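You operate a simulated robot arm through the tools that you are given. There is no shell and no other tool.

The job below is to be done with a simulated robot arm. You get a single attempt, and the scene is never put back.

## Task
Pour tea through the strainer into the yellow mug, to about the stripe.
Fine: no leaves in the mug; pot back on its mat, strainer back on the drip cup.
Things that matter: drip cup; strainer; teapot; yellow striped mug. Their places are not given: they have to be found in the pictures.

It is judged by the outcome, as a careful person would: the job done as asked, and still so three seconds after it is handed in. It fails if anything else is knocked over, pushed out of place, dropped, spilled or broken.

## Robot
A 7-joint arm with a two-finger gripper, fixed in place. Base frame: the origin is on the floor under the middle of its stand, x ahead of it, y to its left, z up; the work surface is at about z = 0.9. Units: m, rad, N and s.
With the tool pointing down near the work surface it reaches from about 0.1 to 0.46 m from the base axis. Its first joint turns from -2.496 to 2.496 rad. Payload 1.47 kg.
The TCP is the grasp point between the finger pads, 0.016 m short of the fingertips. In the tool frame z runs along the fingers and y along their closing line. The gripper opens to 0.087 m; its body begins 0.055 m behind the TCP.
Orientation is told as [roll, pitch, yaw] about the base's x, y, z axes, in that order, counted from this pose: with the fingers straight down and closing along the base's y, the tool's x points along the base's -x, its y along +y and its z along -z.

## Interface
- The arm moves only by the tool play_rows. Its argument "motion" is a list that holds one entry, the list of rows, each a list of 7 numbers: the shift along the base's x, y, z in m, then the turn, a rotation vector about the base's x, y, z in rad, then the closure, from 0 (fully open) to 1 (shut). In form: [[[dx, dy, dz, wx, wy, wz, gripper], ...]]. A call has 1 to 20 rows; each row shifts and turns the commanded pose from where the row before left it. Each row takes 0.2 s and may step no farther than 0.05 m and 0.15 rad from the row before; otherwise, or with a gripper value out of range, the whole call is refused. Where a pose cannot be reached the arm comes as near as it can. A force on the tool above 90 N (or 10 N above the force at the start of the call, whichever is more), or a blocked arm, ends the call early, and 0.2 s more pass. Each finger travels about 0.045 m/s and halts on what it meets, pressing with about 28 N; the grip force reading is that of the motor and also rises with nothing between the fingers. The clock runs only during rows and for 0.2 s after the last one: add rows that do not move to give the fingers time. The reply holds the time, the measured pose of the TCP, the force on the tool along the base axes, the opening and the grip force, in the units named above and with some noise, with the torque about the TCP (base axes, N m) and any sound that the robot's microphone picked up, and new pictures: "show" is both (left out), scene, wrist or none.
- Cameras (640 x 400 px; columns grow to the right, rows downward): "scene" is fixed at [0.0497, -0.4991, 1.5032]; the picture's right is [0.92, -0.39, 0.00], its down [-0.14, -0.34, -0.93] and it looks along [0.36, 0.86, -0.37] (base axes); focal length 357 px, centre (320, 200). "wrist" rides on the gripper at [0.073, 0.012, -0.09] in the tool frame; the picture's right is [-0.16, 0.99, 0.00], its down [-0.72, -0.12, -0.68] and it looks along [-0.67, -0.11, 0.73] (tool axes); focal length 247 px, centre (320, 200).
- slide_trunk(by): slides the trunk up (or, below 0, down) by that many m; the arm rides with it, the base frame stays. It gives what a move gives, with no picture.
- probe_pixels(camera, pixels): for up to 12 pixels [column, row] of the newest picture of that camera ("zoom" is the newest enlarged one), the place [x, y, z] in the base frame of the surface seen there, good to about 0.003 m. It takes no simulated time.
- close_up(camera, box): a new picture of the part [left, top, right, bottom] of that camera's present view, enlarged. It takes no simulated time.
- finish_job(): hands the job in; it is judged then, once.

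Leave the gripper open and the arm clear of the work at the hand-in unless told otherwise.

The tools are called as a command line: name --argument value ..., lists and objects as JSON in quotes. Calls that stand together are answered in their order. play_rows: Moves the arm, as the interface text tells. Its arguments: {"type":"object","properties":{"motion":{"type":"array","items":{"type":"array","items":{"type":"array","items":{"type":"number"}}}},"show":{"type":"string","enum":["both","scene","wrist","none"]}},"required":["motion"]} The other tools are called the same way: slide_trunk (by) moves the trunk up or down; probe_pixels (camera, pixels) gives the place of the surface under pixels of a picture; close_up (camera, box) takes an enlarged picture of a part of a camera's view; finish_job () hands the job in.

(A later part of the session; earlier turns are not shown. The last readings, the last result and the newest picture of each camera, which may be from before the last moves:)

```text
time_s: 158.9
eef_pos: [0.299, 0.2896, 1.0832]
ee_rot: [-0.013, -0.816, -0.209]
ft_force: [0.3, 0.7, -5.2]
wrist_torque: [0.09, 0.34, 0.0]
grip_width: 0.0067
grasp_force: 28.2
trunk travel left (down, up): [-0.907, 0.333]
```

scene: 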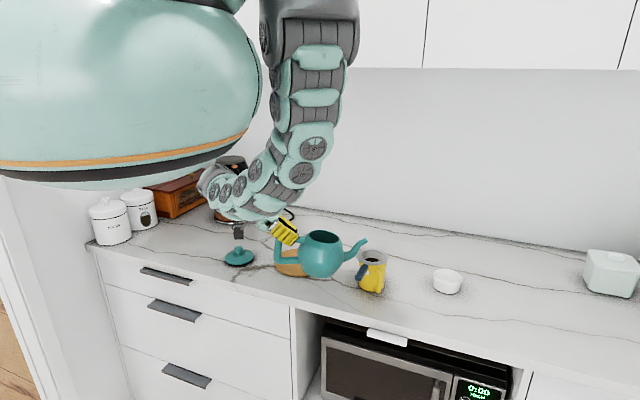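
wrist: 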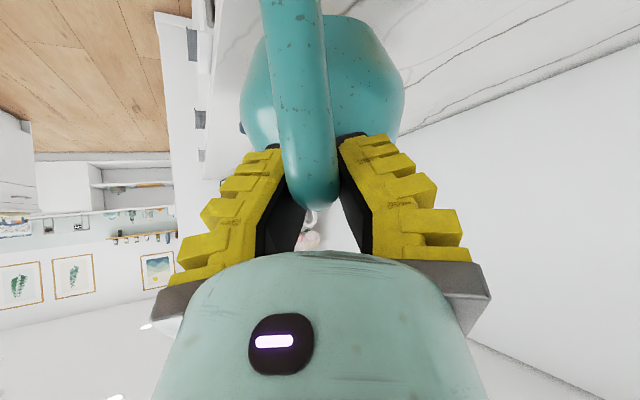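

Force (≈212 g) and torque (≈206 g) agree that about 210 g is in the mug, with no drips. I'll raise the pot and carry it back over its mat.

slide_trunk --by 0.08

play_rows --motion '[[[-0.0011, 0.0118, 0, 0, 0, 0.0471, 1], [-0.0011, 0.0118, 0, 0, 0, 0.0471, 1], [-0.0011, 0.0118, 0, 0, 0, 0.0471, 1], [-0.0011, 0.0118, 0, 0, 0, 0.0471, 1], [-0.0011, 0.0118, 0, 0, 0, 0.0471, 1], [-0.0011, 0.0118, 0, 0, 0, 0.0471, 1], [-0.0011, 0.0118, 0, 0, 0, 0.0471, 1], [-0.0011, 0.0118, 0, 0, 0, 0.0471, 1], [-0.0011, 0.0118, 0, 0, 0, 0.0471, 1], [-0.0011, 0.0118, 0, 0, 0, 0.0471, 1], [0, 0, 0, 0, 0, 0, 1], [0, 0, 0, 0, 0, 0, 1]]]' --show "both"

close_up --camera "scene" --box '[230, 160, 360, 290]'

```text
time_s: 160.1
eef_pos: [0.3002, 0.2883, 1.1645]
ee_rot: [-0.014, -0.818, -0.209]
ft_force: [-0.4, -0.1, -5.5]
wrist_torque: [0.08, 0.31, -0.01]
grip_width: 0.0066
grasp_force: 27.8
trunk travel left (down, up): [-0.987, 0.253]
```

```text
time_s: 162.7
eef_pos: [0.2882, 0.4058, 1.1633]
ee_rot: [-0.014, -0.817, 0.263]
ft_force: [-0.1, -1.9, -4.8]
wrist_torque: [-0.08, 0.34, 0.0]
grip_width: 0.0066
grasp_force: 28.0
trunk travel left (down, up): [-0.987, 0.253]
```

scene: 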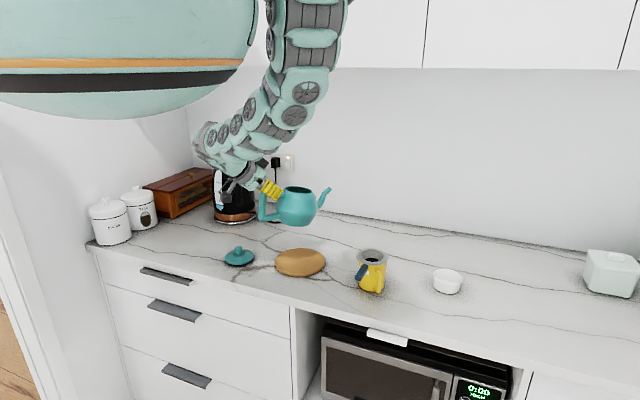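
wrist: 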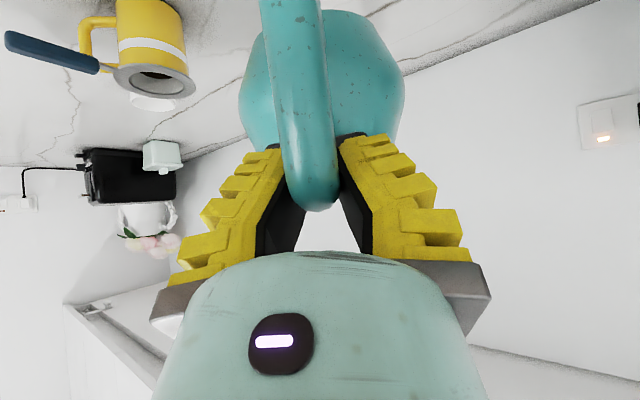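

```text
3.08 times, centred on (295, 225) of scene
```

zoom: 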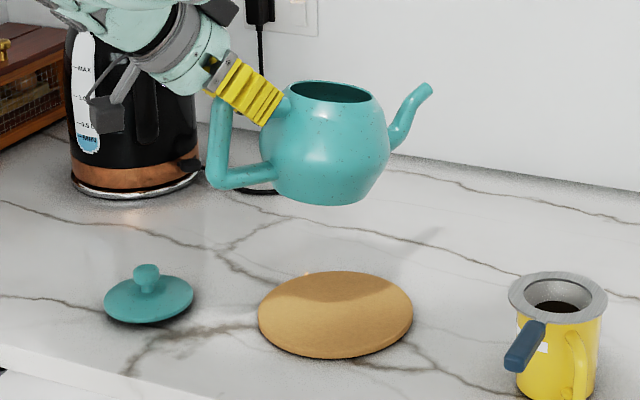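

I'll check the pot's tilt and position relative to the mat in a tighter zoom.

close_up --camera "scene" --box '[255, 175, 335, 240]'

probe_pixels --camera "zoom" --pixels '[[225, 105], [390, 108], [310, 80], [475, 85], [485, 95], [150, 150], [120, 260], [180, 290], [240, 300], [340, 305], [150, 105], [300, 315]]'

```text
6.15 times, centred on (295, 208) of scene
```

zoom: 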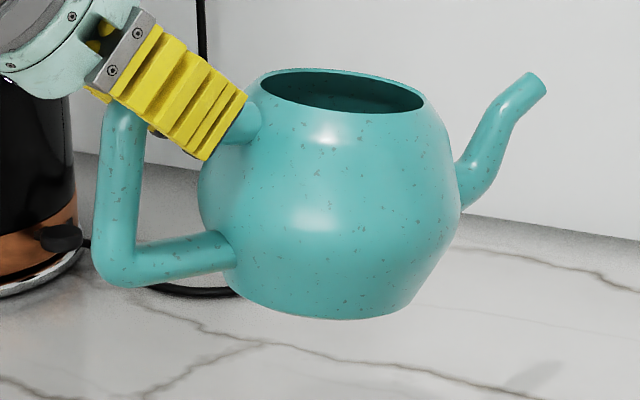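

```text
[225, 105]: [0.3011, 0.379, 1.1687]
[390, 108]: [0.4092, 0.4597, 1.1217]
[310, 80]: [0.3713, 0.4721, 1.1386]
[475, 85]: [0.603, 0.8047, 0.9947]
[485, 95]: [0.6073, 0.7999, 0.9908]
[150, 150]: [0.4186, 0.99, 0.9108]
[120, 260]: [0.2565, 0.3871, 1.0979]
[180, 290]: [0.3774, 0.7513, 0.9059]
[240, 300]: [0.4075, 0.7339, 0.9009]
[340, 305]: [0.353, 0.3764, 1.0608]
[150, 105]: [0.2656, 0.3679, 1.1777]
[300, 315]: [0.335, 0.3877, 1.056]
```

I'll re-probe with the right pixels: rim edges, handle, tip.

probe_pixels --camera "zoom" --pixels '[[260, 90], [423, 100], [345, 70], [340, 115], [530, 78], [540, 90], [118, 160], [115, 220], [120, 270], [200, 255], [245, 285], [400, 300]]'

```text
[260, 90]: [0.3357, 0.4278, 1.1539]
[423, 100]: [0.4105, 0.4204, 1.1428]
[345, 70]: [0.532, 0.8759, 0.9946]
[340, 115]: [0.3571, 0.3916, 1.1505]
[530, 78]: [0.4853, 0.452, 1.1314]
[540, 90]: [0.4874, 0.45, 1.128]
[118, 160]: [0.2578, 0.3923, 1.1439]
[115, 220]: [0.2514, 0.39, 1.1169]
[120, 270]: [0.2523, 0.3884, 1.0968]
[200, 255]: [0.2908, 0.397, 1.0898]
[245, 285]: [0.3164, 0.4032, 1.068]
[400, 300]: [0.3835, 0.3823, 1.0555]
```

The pot now hangs about 9–10° nose-down because it crept in the grip. I'll rotate it nose-up by 9° to level it before setting it down, and re-check.

play_rows --motion '[[[0, 0, 0, 0.0135, -0.0505, 0, 1], [0, 0, 0, 0.0135, -0.0505, 0, 1], [0, 0, 0, 0.0135, -0.0505, 0, 1], [0, 0, 0, 0, 0, 0, 1], [0, 0, 0, 0, 0, 0, 1]]]' --show "scene"

close_up --camera "scene" --box '[255, 165, 335, 230]'

```text
time_s: 163.9
eef_pos: [0.2879, 0.4068, 1.165]
ee_rot: [-0.012, -0.973, 0.26]
ft_force: [-0.9, 0.1, -4.3]
wrist_torque: [-0.07, 0.35, 0.05]
grip_width: 0.0068
grasp_force: 27.6
trunk travel left (down, up): [-0.987, 0.253]
```

scene: 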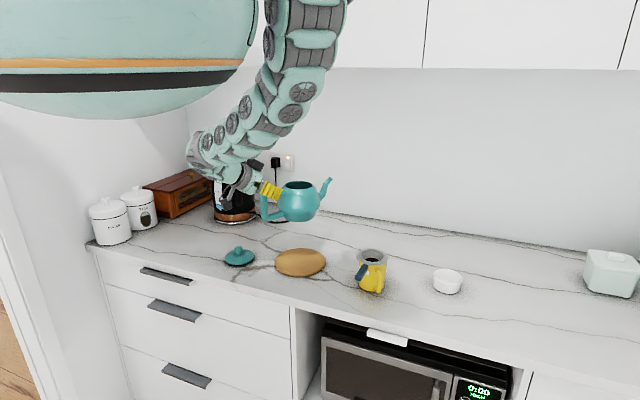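

```text
6.15 times, centred on (295, 198) of scene
```

zoom: 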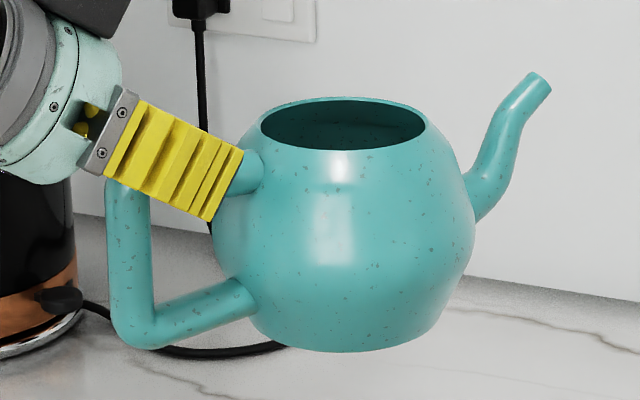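

probe_pixels --camera "zoom" --pixels '[[262, 125], [425, 122], [345, 98], [345, 151], [538, 76], [545, 88], [130, 220], [130, 270], [135, 320], [200, 310], [280, 335], [400, 335]]'

```text
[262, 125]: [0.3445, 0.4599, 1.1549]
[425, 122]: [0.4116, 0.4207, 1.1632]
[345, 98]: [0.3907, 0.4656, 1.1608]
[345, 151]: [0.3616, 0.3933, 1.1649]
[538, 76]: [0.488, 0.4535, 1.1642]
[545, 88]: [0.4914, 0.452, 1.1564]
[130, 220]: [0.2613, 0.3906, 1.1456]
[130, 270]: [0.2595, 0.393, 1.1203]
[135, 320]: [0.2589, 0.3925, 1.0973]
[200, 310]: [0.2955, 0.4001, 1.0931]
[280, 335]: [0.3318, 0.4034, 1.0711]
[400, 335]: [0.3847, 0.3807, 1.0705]
```

The pot is level now (base edges at z = 1.071 and 1.0705) with its axis at (0.3757, 0.430) over the mat centre (0.374, 0.430). It needs to go down about 151 mm, so I'll slide the trunk 135 mm and finish by arm.

slide_trunk --by -0.135

play_rows --motion '[[[-0.001, 0, -0.004, 0, 0, 0, 1], [0, 0, -0.004, 0, 0, 0, 1], [0, 0, -0.003, 0, 0, 0, 1], [0, 0, 0, 0, 0, 0, 1], [0, 0, 0, 0, 0, 0, 1]]]' --show "scene"

close_up --camera "scene" --box '[240, 205, 340, 290]'

```text
time_s: 165.5
eef_pos: [0.2886, 0.4062, 1.0291]
ee_rot: [-0.014, -0.971, 0.262]
ft_force: [0.1, -0.1, -5.3]
wrist_torque: [-0.1, 0.36, 0.03]
grip_width: 0.0065
grasp_force: 28.0
trunk travel left (down, up): [-0.852, 0.388]
```

```text
time_s: 166.7
eef_pos: [0.2876, 0.4066, 1.0179]
ee_rot: [-0.015, -0.972, 0.262]
ft_force: [-0.9, 0.0, -4.9]
wrist_torque: [-0.09, 0.37, 0.03]
grip_width: 0.0066
grasp_force: 27.8
trunk travel left (down, up): [-0.852, 0.388]
```

scene: 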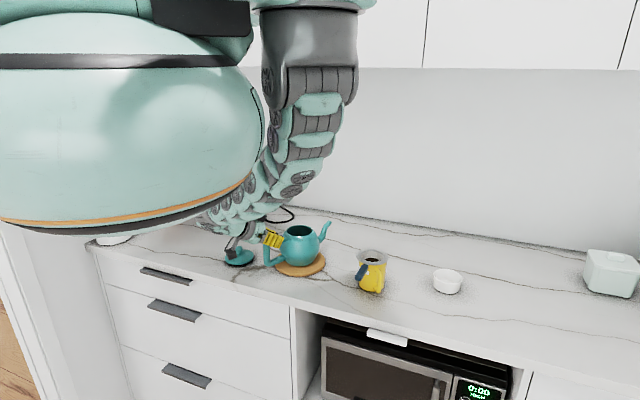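

```text
4.71 times, centred on (290, 248) of scene
```

zoom: 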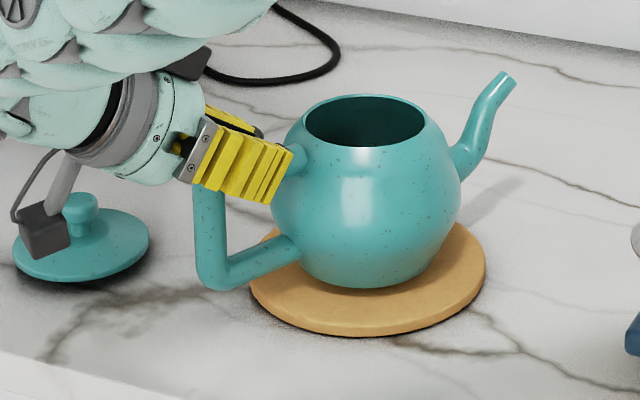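

Not in contact yet. I'll continue down in 1 mm steps.

play_rows --motion '[[[0, 0, -0.0015, 0, 0, 0, 1], [0, 0, -0.0015, 0, 0, 0, 1], [0, 0, 0, 0, 0, 0, 1], [0, 0, 0, 0, 0, 0, 1]]]' --show "none"

play_rows --motion '[[[0, 0, -0.001, 0, 0, 0, 1], [0, 0, 0, 0, 0, 0, 1], [0, 0, 0, 0, 0, 0, 1]]]' --show "none"

```text
time_s: 167.7
eef_pos: [0.2867, 0.4061, 1.0162]
ee_rot: [-0.013, -0.972, 0.262]
ft_force: [-0.2, -0.5, -4.7]
wrist_torque: [-0.07, 0.43, 0.02]
grip_width: 0.0066
grasp_force: 28.1
trunk travel left (down, up): [-0.852, 0.388]
```

```text
time_s: 168.5
eef_pos: [0.2875, 0.4062, 1.0152]
ee_rot: [-0.013, -0.976, 0.263]
ft_force: [-0.4, -0.8, -2.0]
wrist_torque: [-0.01, -0.02, -0.04]
grip_width: 0.0066
grasp_force: 28.2
trunk travel left (down, up): [-0.852, 0.388]
```

Contact has started (-2 N, torque ≈ 0). One more millimetre.

play_rows --motion '[[[0, 0, -0.001, 0, 0, 0, 1], [0, 0, 0, 0, 0, 0, 1], [0, 0, 0, 0, 0, 0, 1]]]' --show "none"

close_up --camera "scene" --box '[240, 205, 340, 290]'

probe_pixels --camera "zoom" --pixels '[[307, 120], [424, 120], [365, 97], [365, 146], [503, 78], [210, 230], [210, 270], [300, 265], [320, 280], [420, 275], [260, 290], [480, 270]]'

```text
time_s: 169.3
eef_pos: [0.2883, 0.4078, 1.0141]
ee_rot: [-0.01, -0.976, 0.262]
ft_force: [-1.0, -1.3, 4.4]
wrist_torque: [0.11, -0.64, -0.06]
grip_width: 0.0067
grasp_force: 28.3
trunk travel left (down, up): [-0.852, 0.388]
```

```text
4.71 times, centred on (290, 248) of scene
```

zoom: 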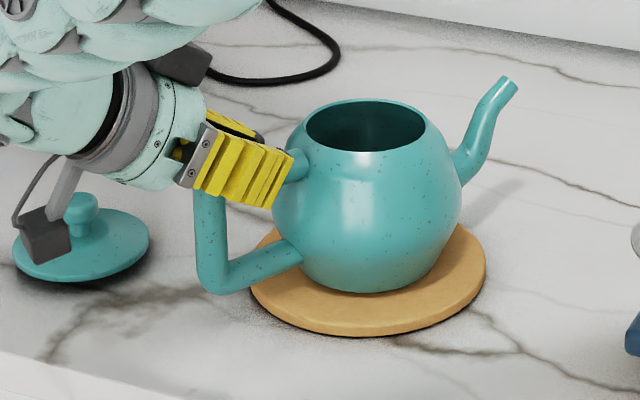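

```text
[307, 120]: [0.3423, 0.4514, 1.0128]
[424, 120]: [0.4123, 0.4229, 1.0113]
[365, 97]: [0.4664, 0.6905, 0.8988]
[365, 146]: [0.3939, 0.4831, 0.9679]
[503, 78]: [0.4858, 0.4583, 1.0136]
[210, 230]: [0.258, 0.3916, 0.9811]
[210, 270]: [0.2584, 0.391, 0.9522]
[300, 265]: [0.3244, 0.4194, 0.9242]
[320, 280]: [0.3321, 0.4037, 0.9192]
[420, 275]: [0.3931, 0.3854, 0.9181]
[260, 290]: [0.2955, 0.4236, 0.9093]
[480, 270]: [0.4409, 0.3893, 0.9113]
```

The pot is flat on the mat in its original place (handle at (0.258, 0.3916), spout tip at (0.486, 0.458)). I'll ease 1 mm and open.

play_rows --motion '[[[0, 0, 0.001, 0, 0, 0, 1], [0, 0, 0, 0, 0, 0, 0.85], [0, 0, 0, 0, 0, 0, 0.75], [0, 0, 0, 0, 0, 0, 0.6], [0, 0, 0, 0, 0, 0, 0.4], [0, 0, 0, 0, 0, 0, 0.2], [0, 0, 0, 0, 0, 0, 0], [0, 0, 0, 0, 0, 0, 0], [0, 0, 0, 0, 0, 0, 0]]]' --show "both"

close_up --camera "scene" --box '[240, 205, 340, 290]'

```text
time_s: 171.3
eef_pos: [0.2886, 0.4067, 1.0139]
ee_rot: [-0.012, -0.974, 0.261]
ft_force: [0.3, -0.1, 0.4]
wrist_torque: [-0.02, 0.0, 0.01]
grip_width: 0.0871
grasp_force: 0.1
trunk travel left (down, up): [-0.852, 0.388]
```

scene: 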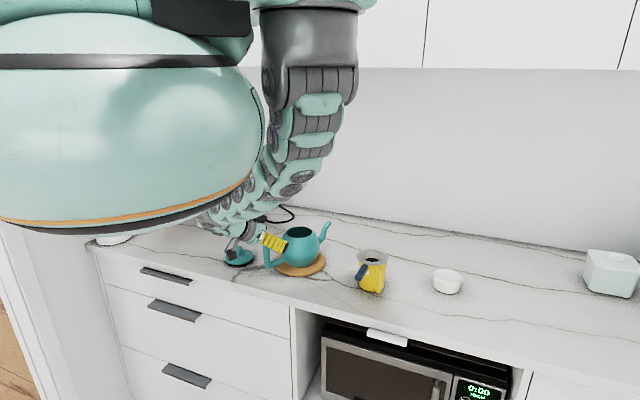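
wrist: 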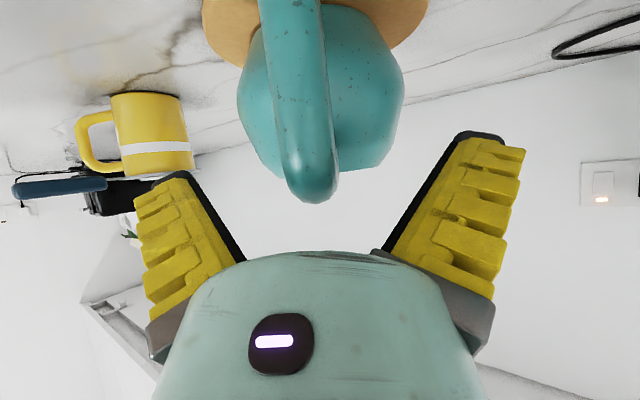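

```text
4.71 times, centred on (290, 248) of scene
```

zoom: 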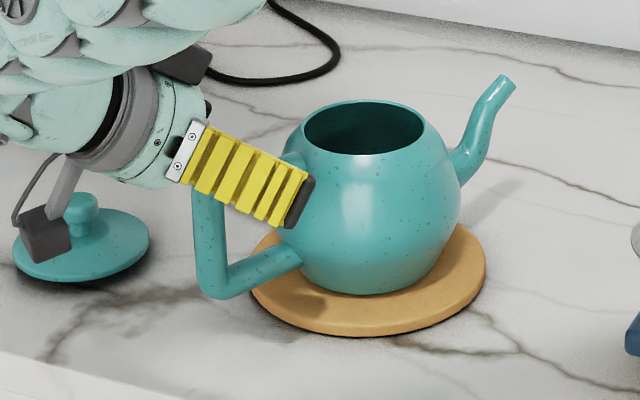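

The pot is released and stable. I'll retreat back along the tool axis, then up.

play_rows --motion '[[[-0.008, -0.0021, 0.0057, 0, 0, 0, 0], [-0.012, -0.0032, 0.0085, 0, 0, 0, 0], [-0.012, -0.0032, 0.0085, 0, 0, 0, 0], [-0.012, -0.0032, 0.0085, 0, 0, 0, 0], [0, 0, 0.02, 0, 0, 0, 0], [0, 0, 0.02, 0, 0, 0, 0], [0, 0, 0.02, 0, 0, 0, 0], [0, 0, 0, 0, 0, 0, 0]]]' --show "both"

```text
time_s: 173.1
eef_pos: [0.2447, 0.3959, 1.1048]
ee_rot: [-0.013, -0.974, 0.263]
ft_force: [0.3, 0.4, 0.1]
wrist_torque: [0.0, -0.02, -0.04]
grip_width: 0.0869
grasp_force: 0.0
trunk travel left (down, up): [-0.852, 0.388]
```

scene: 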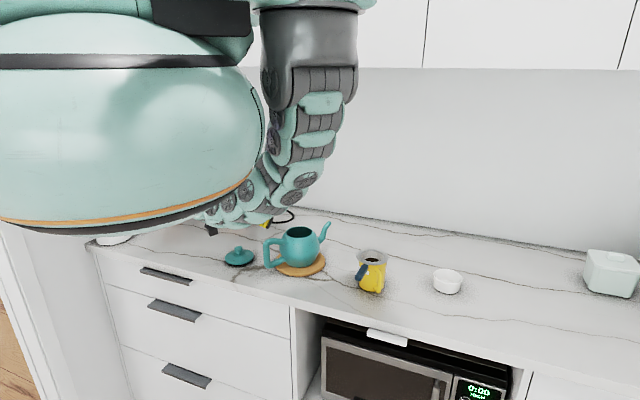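
wrist: 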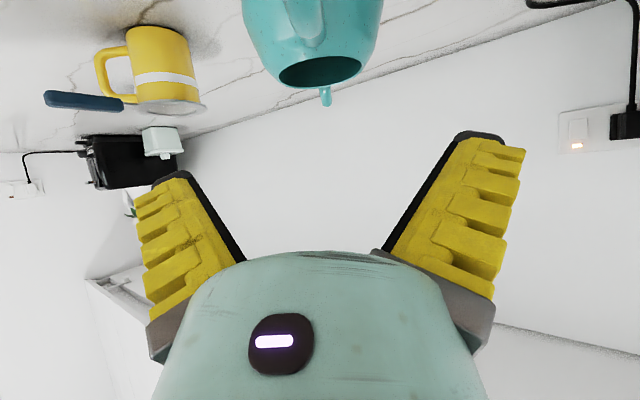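

Next is the strainer. I'll raise the trunk and retrace the earlier path to above the strainer handle.

slide_trunk --by 0.181

play_rows --motion '[[[0, 0, 0, -0.0248, 0.0927, 0, 0], [0, 0, 0, -0.0248, 0.0927, 0, 0], [0.0117, -0.0253, -0.006, 0, 0, 0, 0], [0.0117, -0.0253, -0.006, 0, 0, 0, 0], [0.0117, -0.0253, -0.006, 0, 0, 0, 0], [0.0117, -0.0253, -0.006, 0, 0, 0, 0], [0.0117, -0.0253, -0.006, 0, 0, 0, 0], [0.0117, -0.0253, -0.006, 0, 0, 0, 0], [0.0117, -0.0253, -0.006, 0, 0, 0, 0], [0.0117, -0.0253, -0.006, 0, 0, 0, 0], [0.028, -0.005, 0, 0, 0, 0.1225, 0], [0.028, -0.004, 0, 0, 0, 0.1225, 0], [0.028, -0.004, 0, 0, 0, 0.1225, 0], [0.028, -0.004, 0, 0, 0, 0.1225, 0], [0, 0, 0, 0, 0, 0, 0], [0, 0, 0, 0, 0, 0, 0]]]' --show "both"

close_up --camera "scene" --box '[220, 210, 480, 310]'

```text
time_s: 175.1
eef_pos: [0.2444, 0.3954, 1.2858]
ee_rot: [-0.015, -0.972, 0.261]
ft_force: [0.3, 0.3, 0.0]
wrist_torque: [-0.03, 0.01, 0.03]
grip_width: 0.0871
grasp_force: 0.0
trunk travel left (down, up): [-1.033, 0.207]
```

```text
time_s: 178.5
eef_pos: [0.4511, 0.1787, 1.2389]
ee_rot: [-0.015, -0.786, 0.764]
ft_force: [-0.1, 0.1, -0.5]
wrist_torque: [0.02, 0.03, 0.01]
grip_width: 0.0871
grasp_force: 0.1
trunk travel left (down, up): [-1.033, 0.207]
```

scene: 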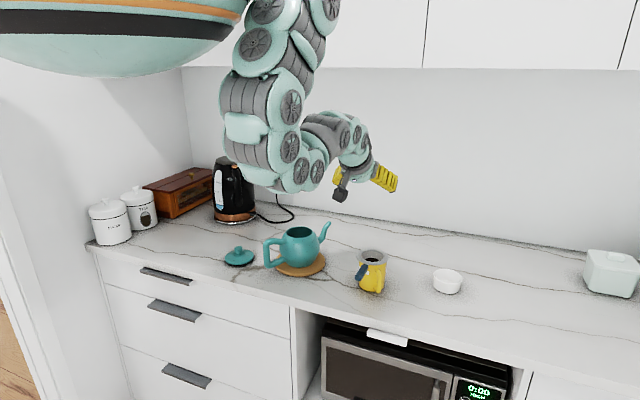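
wrist: 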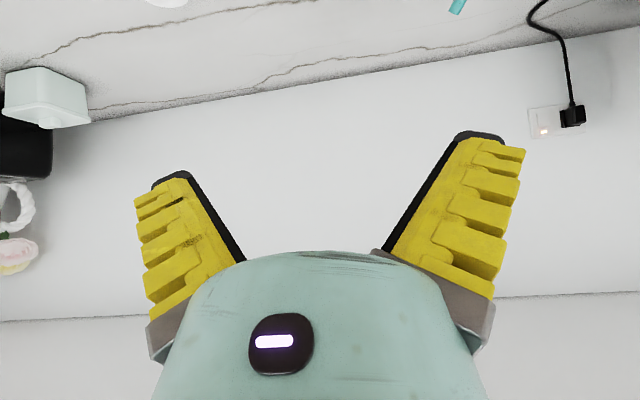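

```text
2.46 times, centred on (350, 260) of scene
```

zoom: 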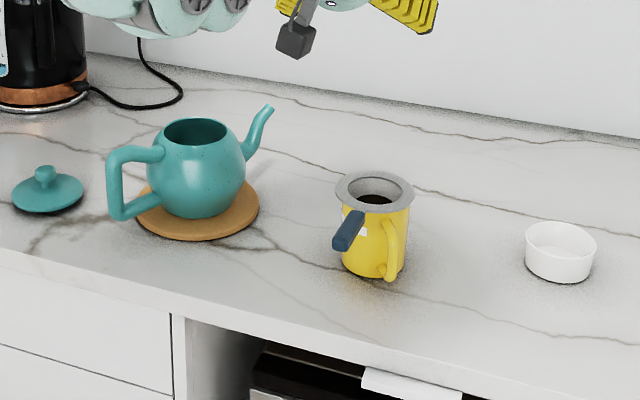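

Everything looks tidy. I'll zoom on the strainer handle and drip cup and probe them.

close_up --camera "scene" --box '[345, 240, 405, 300]'

probe_pixels --camera "scene" --pixels '[[356, 276], [362, 271], [366, 266], [359, 256], [388, 257], [373, 251], [372, 265], [434, 281], [461, 283], [447, 271], [447, 293], [447, 281]]'

```text
6.67 times, centred on (375, 270) of scene
```

zoom: 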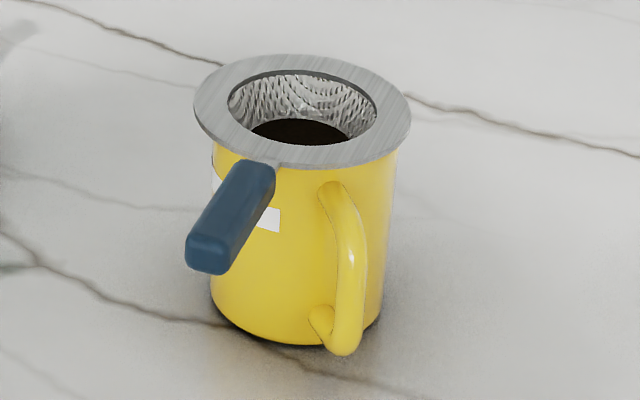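

```text
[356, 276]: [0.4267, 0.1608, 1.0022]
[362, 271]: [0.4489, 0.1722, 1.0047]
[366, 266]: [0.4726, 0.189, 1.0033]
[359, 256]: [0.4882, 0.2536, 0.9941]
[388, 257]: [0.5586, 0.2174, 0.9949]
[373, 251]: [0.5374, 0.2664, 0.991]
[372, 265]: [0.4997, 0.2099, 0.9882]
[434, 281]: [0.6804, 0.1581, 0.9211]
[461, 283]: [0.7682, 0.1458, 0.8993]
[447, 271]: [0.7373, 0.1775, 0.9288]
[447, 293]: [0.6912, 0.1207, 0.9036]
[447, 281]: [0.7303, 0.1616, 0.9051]
```

I'll probe the handle's centreline accurately in the zoom.

probe_pixels --camera "zoom" --pixels '[[258, 172], [248, 190], [236, 210], [225, 230], [212, 248], [206, 262], [245, 170], [272, 175], [198, 105], [408, 110], [300, 60], [300, 160]]'

```text
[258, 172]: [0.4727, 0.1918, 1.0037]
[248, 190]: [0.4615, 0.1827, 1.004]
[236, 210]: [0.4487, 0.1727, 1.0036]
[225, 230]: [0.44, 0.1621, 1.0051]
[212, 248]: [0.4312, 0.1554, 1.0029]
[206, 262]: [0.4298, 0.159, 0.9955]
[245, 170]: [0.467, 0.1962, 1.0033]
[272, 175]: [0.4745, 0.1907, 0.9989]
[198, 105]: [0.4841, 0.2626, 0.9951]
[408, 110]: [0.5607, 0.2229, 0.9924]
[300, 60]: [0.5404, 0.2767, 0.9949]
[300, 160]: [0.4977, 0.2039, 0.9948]
```

The handle direction is 41–42° and its top is at z ≈ 1.004. I'll align (small yaw and y correction), lower 0.19 m with the trunk, and check from the wrist camera.

play_rows --motion '[[[-0.0006, -0.0032, 0, 0, 0, -0.03, 0], [0, 0, 0, 0, 0, 0, 0]]]' --show "none"

slide_trunk --by -0.17

play_rows --motion '[[[0, 0, 0, 0, 0, 0, 0]]]' --show "both"

close_up --camera "wrist" --box '[220, 0, 420, 180]'

```text
time_s: 179.1
eef_pos: [0.4504, 0.1745, 1.2385]
ee_rot: [-0.011, -0.783, 0.72]
ft_force: [0.3, -0.1, -1.0]
wrist_torque: [-0.01, 0.01, 0.02]
grip_width: 0.0871
grasp_force: 0.1
trunk travel left (down, up): [-1.033, 0.207]
```

```text
time_s: 181.1
eef_pos: [0.4496, 0.1734, 1.068]
ee_rot: [-0.012, -0.782, 0.725]
ft_force: [0.0, -0.4, -0.5]
wrist_torque: [0.01, 0.0, 0.03]
grip_width: 0.0868
grasp_force: 0.1
trunk travel left (down, up): [-0.863, 0.377]
```

```text
time_s: 181.5
eef_pos: [0.4496, 0.1731, 1.0675]
ee_rot: [-0.013, -0.782, 0.724]
ft_force: [-0.2, 0.1, 0.4]
wrist_torque: [0.02, 0.03, -0.04]
grip_width: 0.0871
grasp_force: 0.1
trunk travel left (down, up): [-0.863, 0.377]
```

scene: 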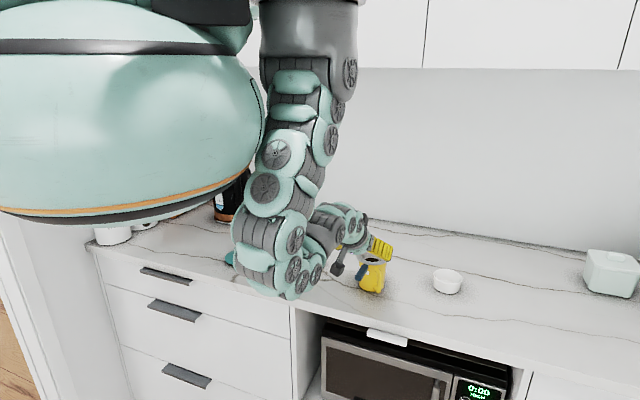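
wrist: 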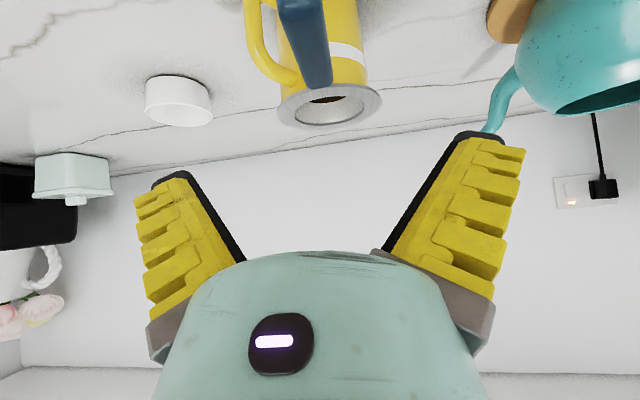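

```text
2.22 times, centred on (320, 90) of wrist
```

zoom: 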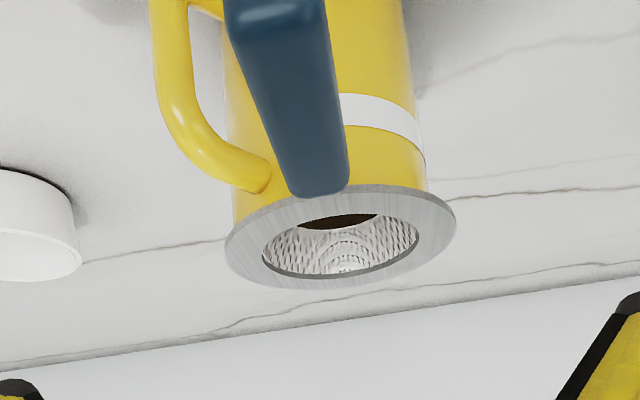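

I'll probe the handle centreline from the wrist view for the final alignment.

probe_pixels --camera "zoom" --pixels '[[277, 15], [283, 60], [298, 110], [312, 160], [318, 185], [250, 60], [318, 60], [230, 240], [455, 220], [340, 287]]'

```text
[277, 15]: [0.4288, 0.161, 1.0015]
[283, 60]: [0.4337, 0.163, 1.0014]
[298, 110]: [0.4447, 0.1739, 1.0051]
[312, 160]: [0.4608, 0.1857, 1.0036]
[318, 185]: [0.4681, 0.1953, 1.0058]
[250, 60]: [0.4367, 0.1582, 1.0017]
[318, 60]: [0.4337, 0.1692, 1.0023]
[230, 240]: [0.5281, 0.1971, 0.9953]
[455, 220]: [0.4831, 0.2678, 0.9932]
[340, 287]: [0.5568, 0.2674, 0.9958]
```

My TCP is about 3 mm to one side of the handle line. I'll correct by (-2.0, +2.2) mm and descend 5.5 cm.

play_rows --motion '[[[-0.002, 0.0022, 0, 0, 0, 0.015, 0], [0, 0, -0.014, 0, 0, 0, 0], [0, 0, -0.014, 0, 0, 0, 0], [0, 0, -0.014, 0, 0, 0, 0], [0, 0, -0.013, 0, 0, 0, 0], [0, 0, 0, 0, 0, 0, 0], [0, 0, 0, 0, 0, 0, 0]]]' --show "both"

close_up --camera "wrist" --box '[220, 60, 420, 220]'

close_up --camera "scene" --box '[320, 220, 420, 310]'

```text
time_s: 183.1
eef_pos: [0.4475, 0.1757, 1.0127]
ee_rot: [-0.012, -0.781, 0.736]
ft_force: [0.3, 0.6, -0.2]
wrist_torque: [-0.01, 0.03, 0.04]
grip_width: 0.0869
grasp_force: 0.0
trunk travel left (down, up): [-0.863, 0.377]
```

scene: 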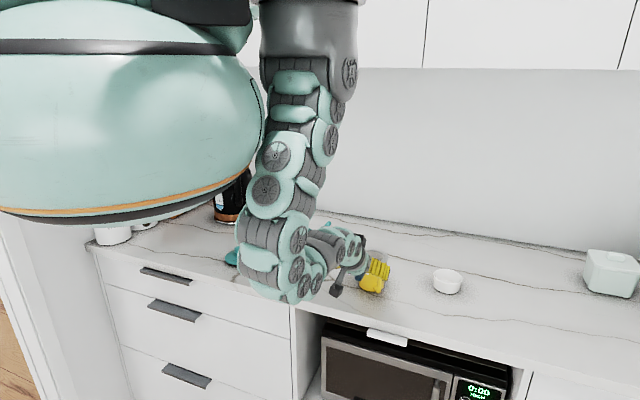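
wrist: 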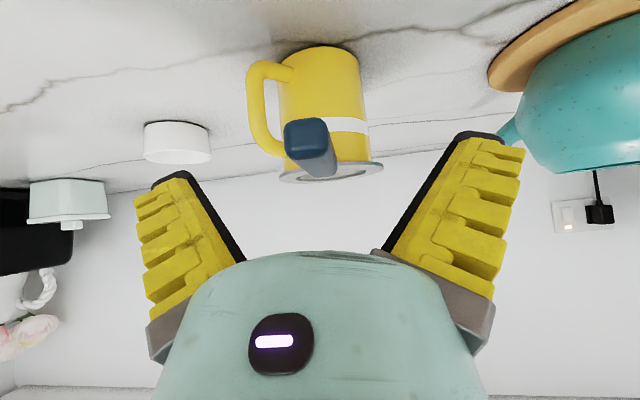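

```text
2.50 times, centred on (320, 140) of wrist
```

zoom: 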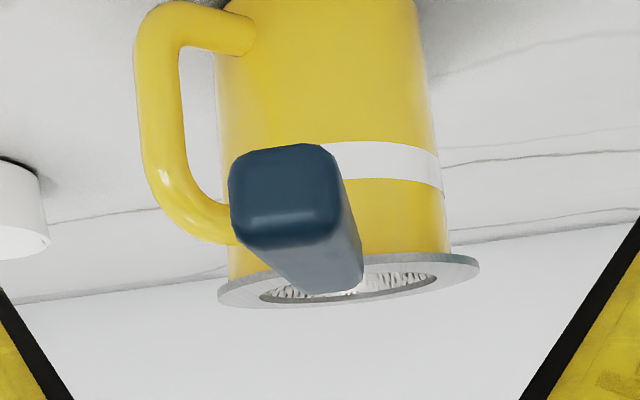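

```text
4.44 times, centred on (370, 265) of scene
```

zoom: 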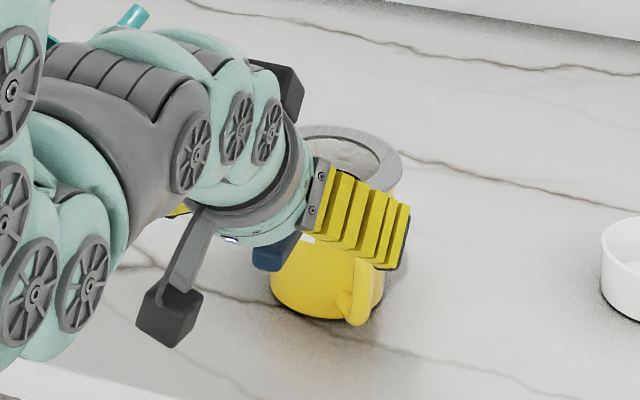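

The handle end is at column 306, exactly where it should be for a centred grasp. I'll descend the last 14.5 mm and close.

play_rows --motion '[[[0, 0, -0.007, 0, 0, 0, 0], [0, 0, -0.0075, 0, 0, 0, 0], [0, 0, 0, 0, 0, 0, 0.5], [0, 0, 0, 0, 0, 0, 0.6], [0, 0, 0, 0, 0, 0, 0.75], [0, 0, 0, 0, 0, 0, 0.85], [0, 0, 0, 0, 0, 0, 1], [0, 0, 0, 0, 0, 0, 1], [0, 0, 0, 0, 0, 0, 1], [0, 0, 0, 0, 0, 0, 1]]]' --show "wrist"

close_up --camera "scene" --box '[350, 230, 410, 290]'

```text
time_s: 185.3
eef_pos: [0.4481, 0.1751, 0.9988]
ee_rot: [-0.014, -0.782, 0.735]
ft_force: [-1.1, -2.9, 5.1]
wrist_torque: [0.2, -0.24, -0.05]
grip_width: 0.0099
grasp_force: 28.2
trunk travel left (down, up): [-0.863, 0.377]
```

wrist: 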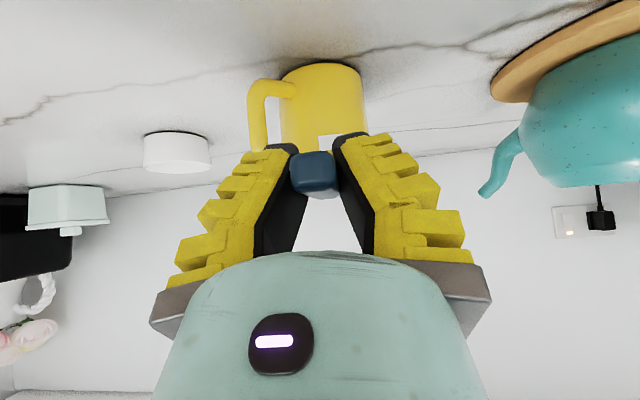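

```text
6.67 times, centred on (380, 260) of scene
```

zoom: 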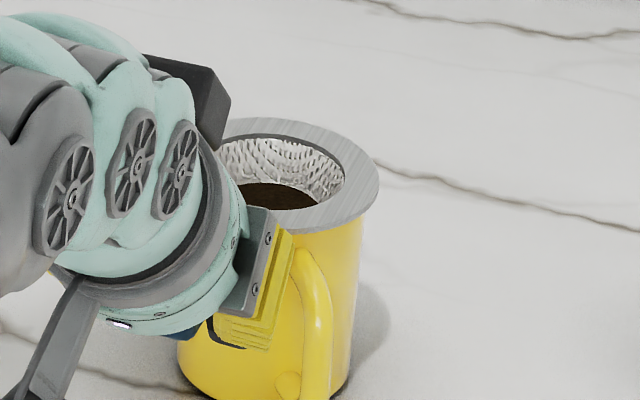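

The handle is gripped. I'll lift straight up gently, 5 cm in small steps.

play_rows --motion '[[[0, 0, 0.002, 0, 0, 0, 1], [0, 0, 0.003, 0, 0, 0, 1], [0, 0, 0.004, 0, 0, 0, 1], [0, 0, 0.005, 0, 0, 0, 1], [0, 0, 0.006, 0, 0, 0, 1], [0, 0, 0.008, 0, 0, 0, 1], [0, 0, 0.008, 0, 0, 0, 1], [0, 0, 0.008, 0, 0, 0, 1], [0, 0, 0.008, 0, 0, 0, 1], [0, 0, 0, 0, 0, 0, 1], [0, 0, 0, 0, 0, 0, 1]]]' --show "both"

close_up --camera "scene" --box '[345, 220, 415, 300]'

```text
time_s: 187.7
eef_pos: [0.4472, 0.1767, 1.0503]
ee_rot: [-0.014, -0.779, 0.739]
ft_force: [0.9, -0.7, -0.8]
wrist_torque: [-0.04, 0.07, 0.0]
grip_width: 0.0079
grasp_force: 28.1
trunk travel left (down, up): [-0.863, 0.377]
```

scene: 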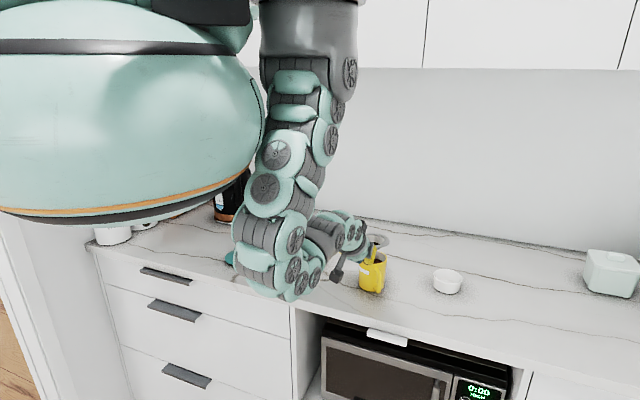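
wrist: 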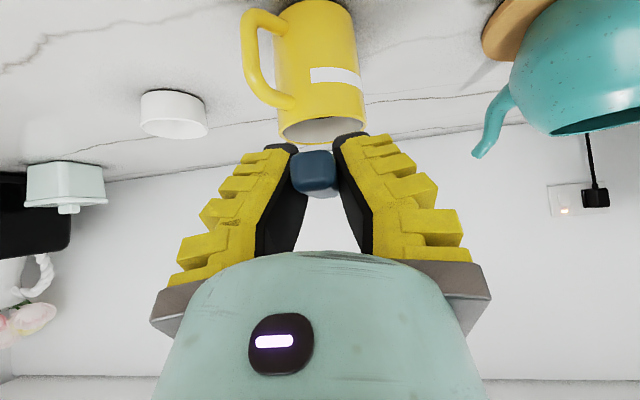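

```text
5.00 times, centred on (380, 260) of scene
```

zoom: 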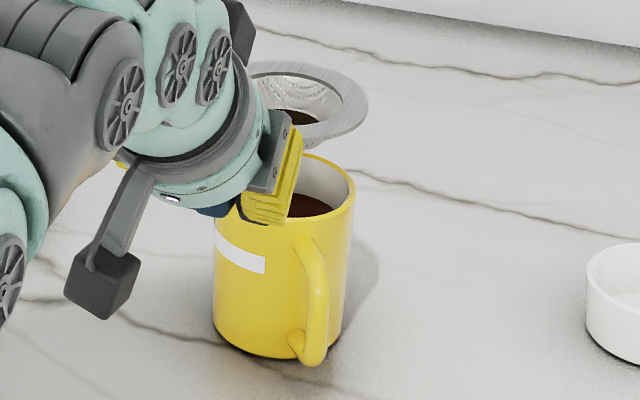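

The strainer is up and the tea surface is visible inside the mug at about (308,205) in this zoom. I'll probe its height.

probe_pixels --camera "zoom" --pixels '[[300, 203], [310, 207], [320, 208], [305, 212], [295, 210], [325, 205], [325, 185], [340, 195], [230, 245], [230, 265], [260, 258], [260, 275]]'

close_up --camera "scene" --box '[362, 245, 398, 275]'

```text
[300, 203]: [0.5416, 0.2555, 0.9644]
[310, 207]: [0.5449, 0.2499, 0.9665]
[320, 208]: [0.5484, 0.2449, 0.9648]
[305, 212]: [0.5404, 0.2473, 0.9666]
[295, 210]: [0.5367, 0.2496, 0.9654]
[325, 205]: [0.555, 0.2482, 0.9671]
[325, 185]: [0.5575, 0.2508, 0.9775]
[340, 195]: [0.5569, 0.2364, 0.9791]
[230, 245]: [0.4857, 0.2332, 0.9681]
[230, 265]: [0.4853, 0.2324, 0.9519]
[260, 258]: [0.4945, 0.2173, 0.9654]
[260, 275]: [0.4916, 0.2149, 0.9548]
```

```text
13.33 times, centred on (380, 260) of scene
```

zoom: 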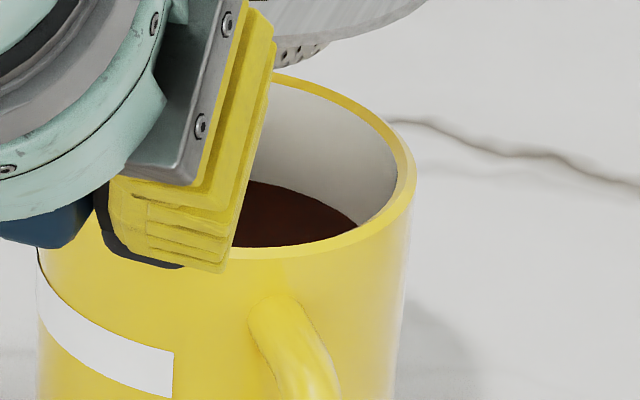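

The tea level is z ≈ 0.9655, right within the stripe (0.957–0.970), with no leaves visible. I'll let the strainer drip a moment over the mug while I locate the drip cup's rim precisely.

play_rows --motion '[[[0, 0, 0, 0, 0, 0, 1], [0, 0, 0, 0, 0, 0, 1], [0, 0, 0, 0, 0, 0, 1], [0, 0, 0, 0, 0, 0, 1], [0, 0, 0, 0, 0, 0, 1]]]' --show "none"

close_up --camera "scene" --box '[422, 255, 472, 305]'

```text
time_s: 188.9
eef_pos: [0.447, 0.176, 1.05]
ee_rot: [-0.012, -0.782, 0.736]
ft_force: [0.9, -0.1, -0.8]
wrist_torque: [-0.04, 0.05, 0.0]
grip_width: 0.0078
grasp_force: 27.7
trunk travel left (down, up): [-0.863, 0.377]
```

```text
8.00 times, centred on (447, 280) of scene
```

zoom: 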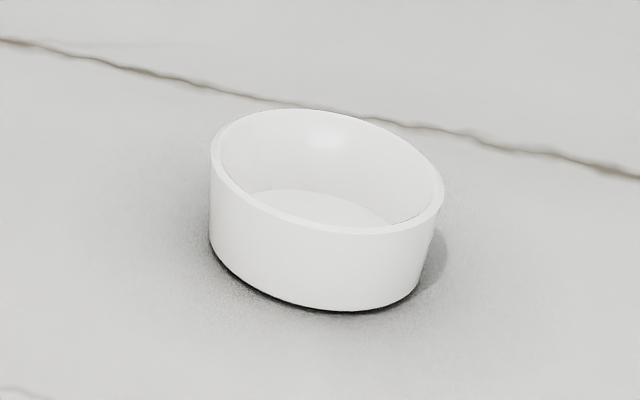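

probe_pixels --camera "zoom" --pixels '[[215, 160], [437, 200], [310, 113], [340, 229], [250, 120], [400, 145], [260, 208], [410, 222], [320, 215], [212, 240], [335, 308], [420, 285]]'

probe_pixels --camera "scene" --pixels '[[390, 234], [388, 243], [378, 247], [370, 235], [385, 232], [380, 240]]'

close_up --camera "scene" --box '[360, 225, 400, 255]'

```text
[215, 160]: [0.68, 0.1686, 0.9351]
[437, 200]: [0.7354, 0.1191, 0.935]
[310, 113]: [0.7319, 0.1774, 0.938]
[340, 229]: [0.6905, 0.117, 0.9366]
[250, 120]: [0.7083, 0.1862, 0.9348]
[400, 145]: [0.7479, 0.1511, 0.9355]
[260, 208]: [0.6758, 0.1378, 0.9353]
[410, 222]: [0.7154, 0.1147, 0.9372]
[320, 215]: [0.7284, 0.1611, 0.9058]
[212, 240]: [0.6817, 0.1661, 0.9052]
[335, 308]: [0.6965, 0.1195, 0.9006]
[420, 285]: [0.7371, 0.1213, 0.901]
```

```text
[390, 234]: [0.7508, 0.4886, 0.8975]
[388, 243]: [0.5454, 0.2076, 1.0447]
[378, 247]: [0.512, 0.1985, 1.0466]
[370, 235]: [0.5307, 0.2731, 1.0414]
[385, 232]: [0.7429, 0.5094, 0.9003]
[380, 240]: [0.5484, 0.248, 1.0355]
```

```text
13.33 times, centred on (380, 240) of scene
```

zoom: 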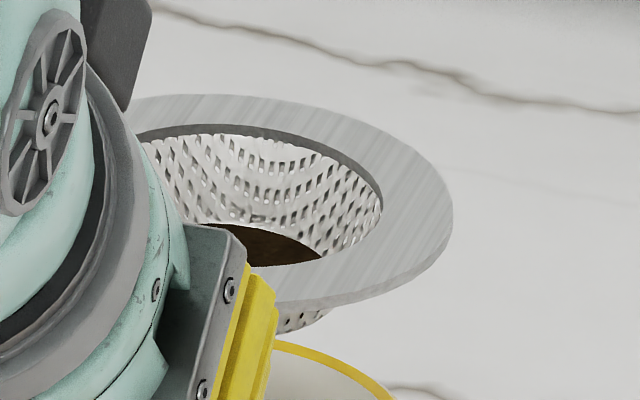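

The drip cup centre is about (0.711, 0.147), rim z = 0.936, outer radius 0.0367. Now I'll probe the strainer's flange edge in this zoom for its centre relative to the TCP.

probe_pixels --camera "zoom" --pixels '[[150, 102], [210, 99], [320, 118], [395, 160], [445, 215], [435, 255], [390, 288], [330, 302], [290, 303], [420, 180]]'

```text
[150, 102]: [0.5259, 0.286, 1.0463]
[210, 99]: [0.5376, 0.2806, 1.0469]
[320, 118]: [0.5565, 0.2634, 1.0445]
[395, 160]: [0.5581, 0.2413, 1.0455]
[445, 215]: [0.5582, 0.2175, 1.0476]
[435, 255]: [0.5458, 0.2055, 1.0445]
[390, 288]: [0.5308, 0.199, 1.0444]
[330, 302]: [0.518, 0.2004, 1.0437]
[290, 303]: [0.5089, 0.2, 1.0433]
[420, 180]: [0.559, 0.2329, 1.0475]
```

The strainer's flange is level and its centre is 0.0713, 0.0647 ahead of the TCP. To centre on the drip cup, the TCP must be at (0.640, 0.082). I'll carry it across smoothly at this height.

play_rows --motion '[[[0, 0, 0.01, 0, 0, 0, 1], [0.01, -0.005, 0.005, 0, 0, 0, 1], [0.02, -0.01, 0, 0, 0, 0, 1], [0.0241, -0.0118, 0, 0, 0, 0, 1], [0.0241, -0.0118, 0, 0, 0, 0, 1], [0.0241, -0.0118, 0, 0, 0, 0, 1], [0.0241, -0.0118, 0, 0, 0, 0, 1], [0.0241, -0.0118, 0, 0, 0, 0, 1], [0.02, -0.01, 0, 0, 0, 0, 1], [0.015, -0.007, 0, 0, 0, 0, 1], [0.007, -0.003, 0, 0, 0, 0, 1], [0, 0, 0, 0, 0, 0, 1], [0, 0, 0, 0, 0, 0, 1]]]' --show "both"

close_up --camera "scene" --box '[350, 215, 490, 305]'

```text
time_s: 191.7
eef_pos: [0.6407, 0.082, 1.0642]
ee_rot: [-0.011, -0.781, 0.737]
ft_force: [0.9, -0.3, -0.5]
wrist_torque: [-0.04, 0.03, -0.02]
grip_width: 0.0077
grasp_force: 28.2
trunk travel left (down, up): [-0.863, 0.377]
```

scene: 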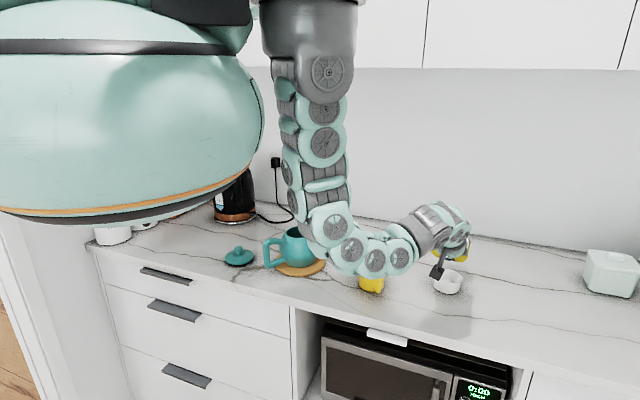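
wrist: 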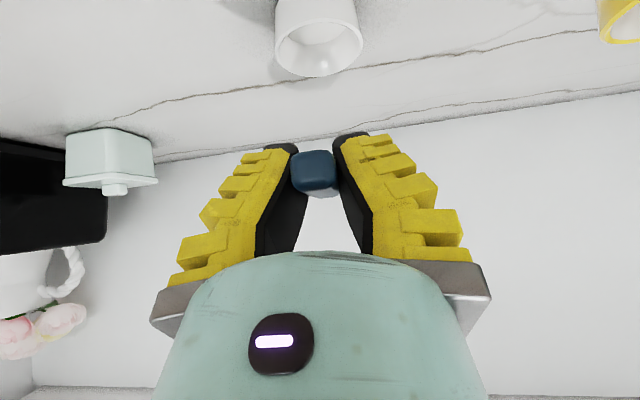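

```text
4.44 times, centred on (420, 260) of scene
```

zoom: 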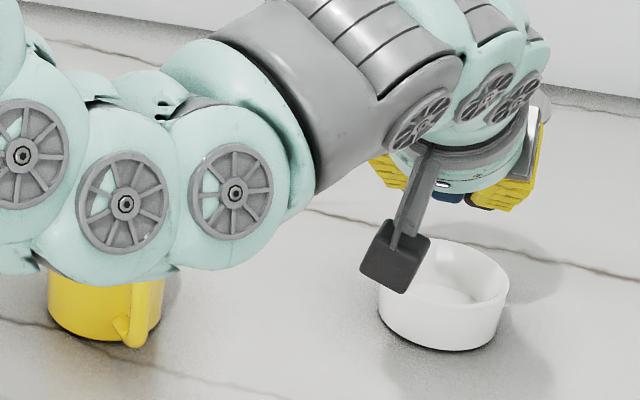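

I'll verify the drip cup's centre from the wrist camera.

probe_pixels --camera "wrist" --pixels '[[278, 45], [361, 38], [318, 75], [300, 70], [340, 70], [288, 60], [352, 60], [318, 30], [285, 25], [350, 20]]'

probe_pixels --camera "scene" --pixels '[[320, 250], [350, 260], [385, 262], [405, 258], [440, 270], [370, 285]]'

```text
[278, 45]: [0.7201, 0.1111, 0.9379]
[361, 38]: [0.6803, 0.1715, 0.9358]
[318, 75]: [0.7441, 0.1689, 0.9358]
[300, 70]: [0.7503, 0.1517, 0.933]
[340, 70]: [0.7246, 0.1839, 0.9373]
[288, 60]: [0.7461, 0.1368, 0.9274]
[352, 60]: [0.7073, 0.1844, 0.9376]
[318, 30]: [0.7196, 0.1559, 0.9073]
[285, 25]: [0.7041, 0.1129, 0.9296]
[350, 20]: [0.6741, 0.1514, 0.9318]
```

```text
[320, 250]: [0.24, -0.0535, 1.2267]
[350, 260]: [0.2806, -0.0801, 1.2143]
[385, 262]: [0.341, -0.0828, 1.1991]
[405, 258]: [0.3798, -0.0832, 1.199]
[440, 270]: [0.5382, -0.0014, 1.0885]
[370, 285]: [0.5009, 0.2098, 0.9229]
```

Both cameras agree the cup centre is about (0.712, 0.1475), and the TCP is right for that. I'll lower 85 mm with the trunk so the bowl is just above the cup rim, then inspect.

slide_trunk --by -0.085

play_rows --motion '[[[0, 0, 0, 0, 0, 0, 1]]]' --show "both"

close_up --camera "scene" --box '[415, 235, 485, 305]'

close_up --camera "wrist" --box '[220, 60, 420, 220]'

```text
time_s: 192.9
eef_pos: [0.6403, 0.0823, 0.9796]
ee_rot: [-0.013, -0.781, 0.737]
ft_force: [-0.4, 0.1, -0.6]
wrist_torque: [-0.01, 0.05, -0.03]
grip_width: 0.0076
grasp_force: 28.3
trunk travel left (down, up): [-0.778, 0.462]
```

```text
time_s: 193.3
eef_pos: [0.6413, 0.0827, 0.9797]
ee_rot: [-0.011, -0.781, 0.737]
ft_force: [0.1, -0.4, -1.4]
wrist_torque: [-0.04, 0.04, 0.01]
grip_width: 0.0078
grasp_force: 28.3
trunk travel left (down, up): [-0.778, 0.462]
```

scene: 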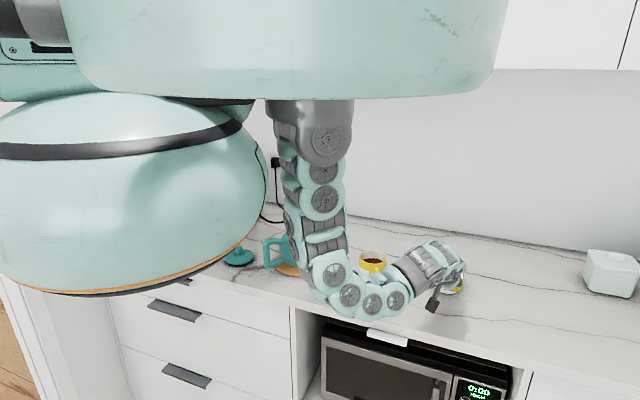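
wrist: 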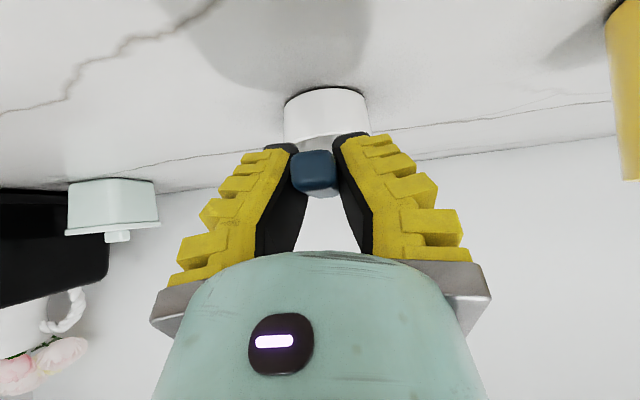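

```text
5.71 times, centred on (450, 270) of scene
```

zoom: 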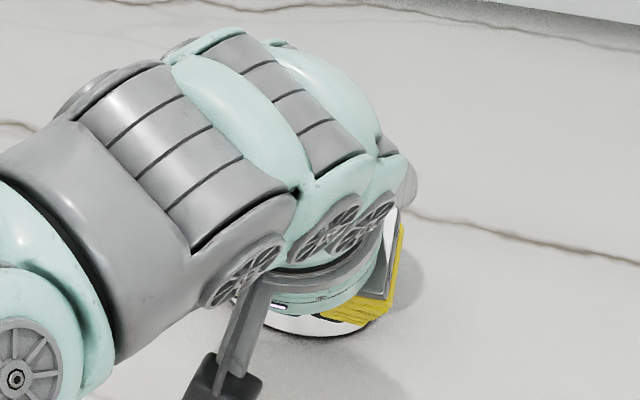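

```text
2.50 times, centred on (320, 140) of wrist
```

zoom: 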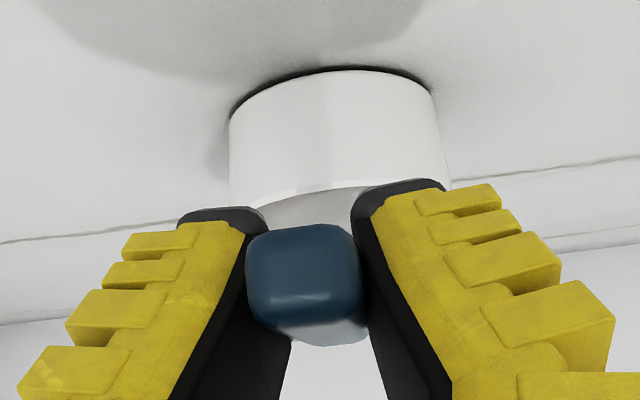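

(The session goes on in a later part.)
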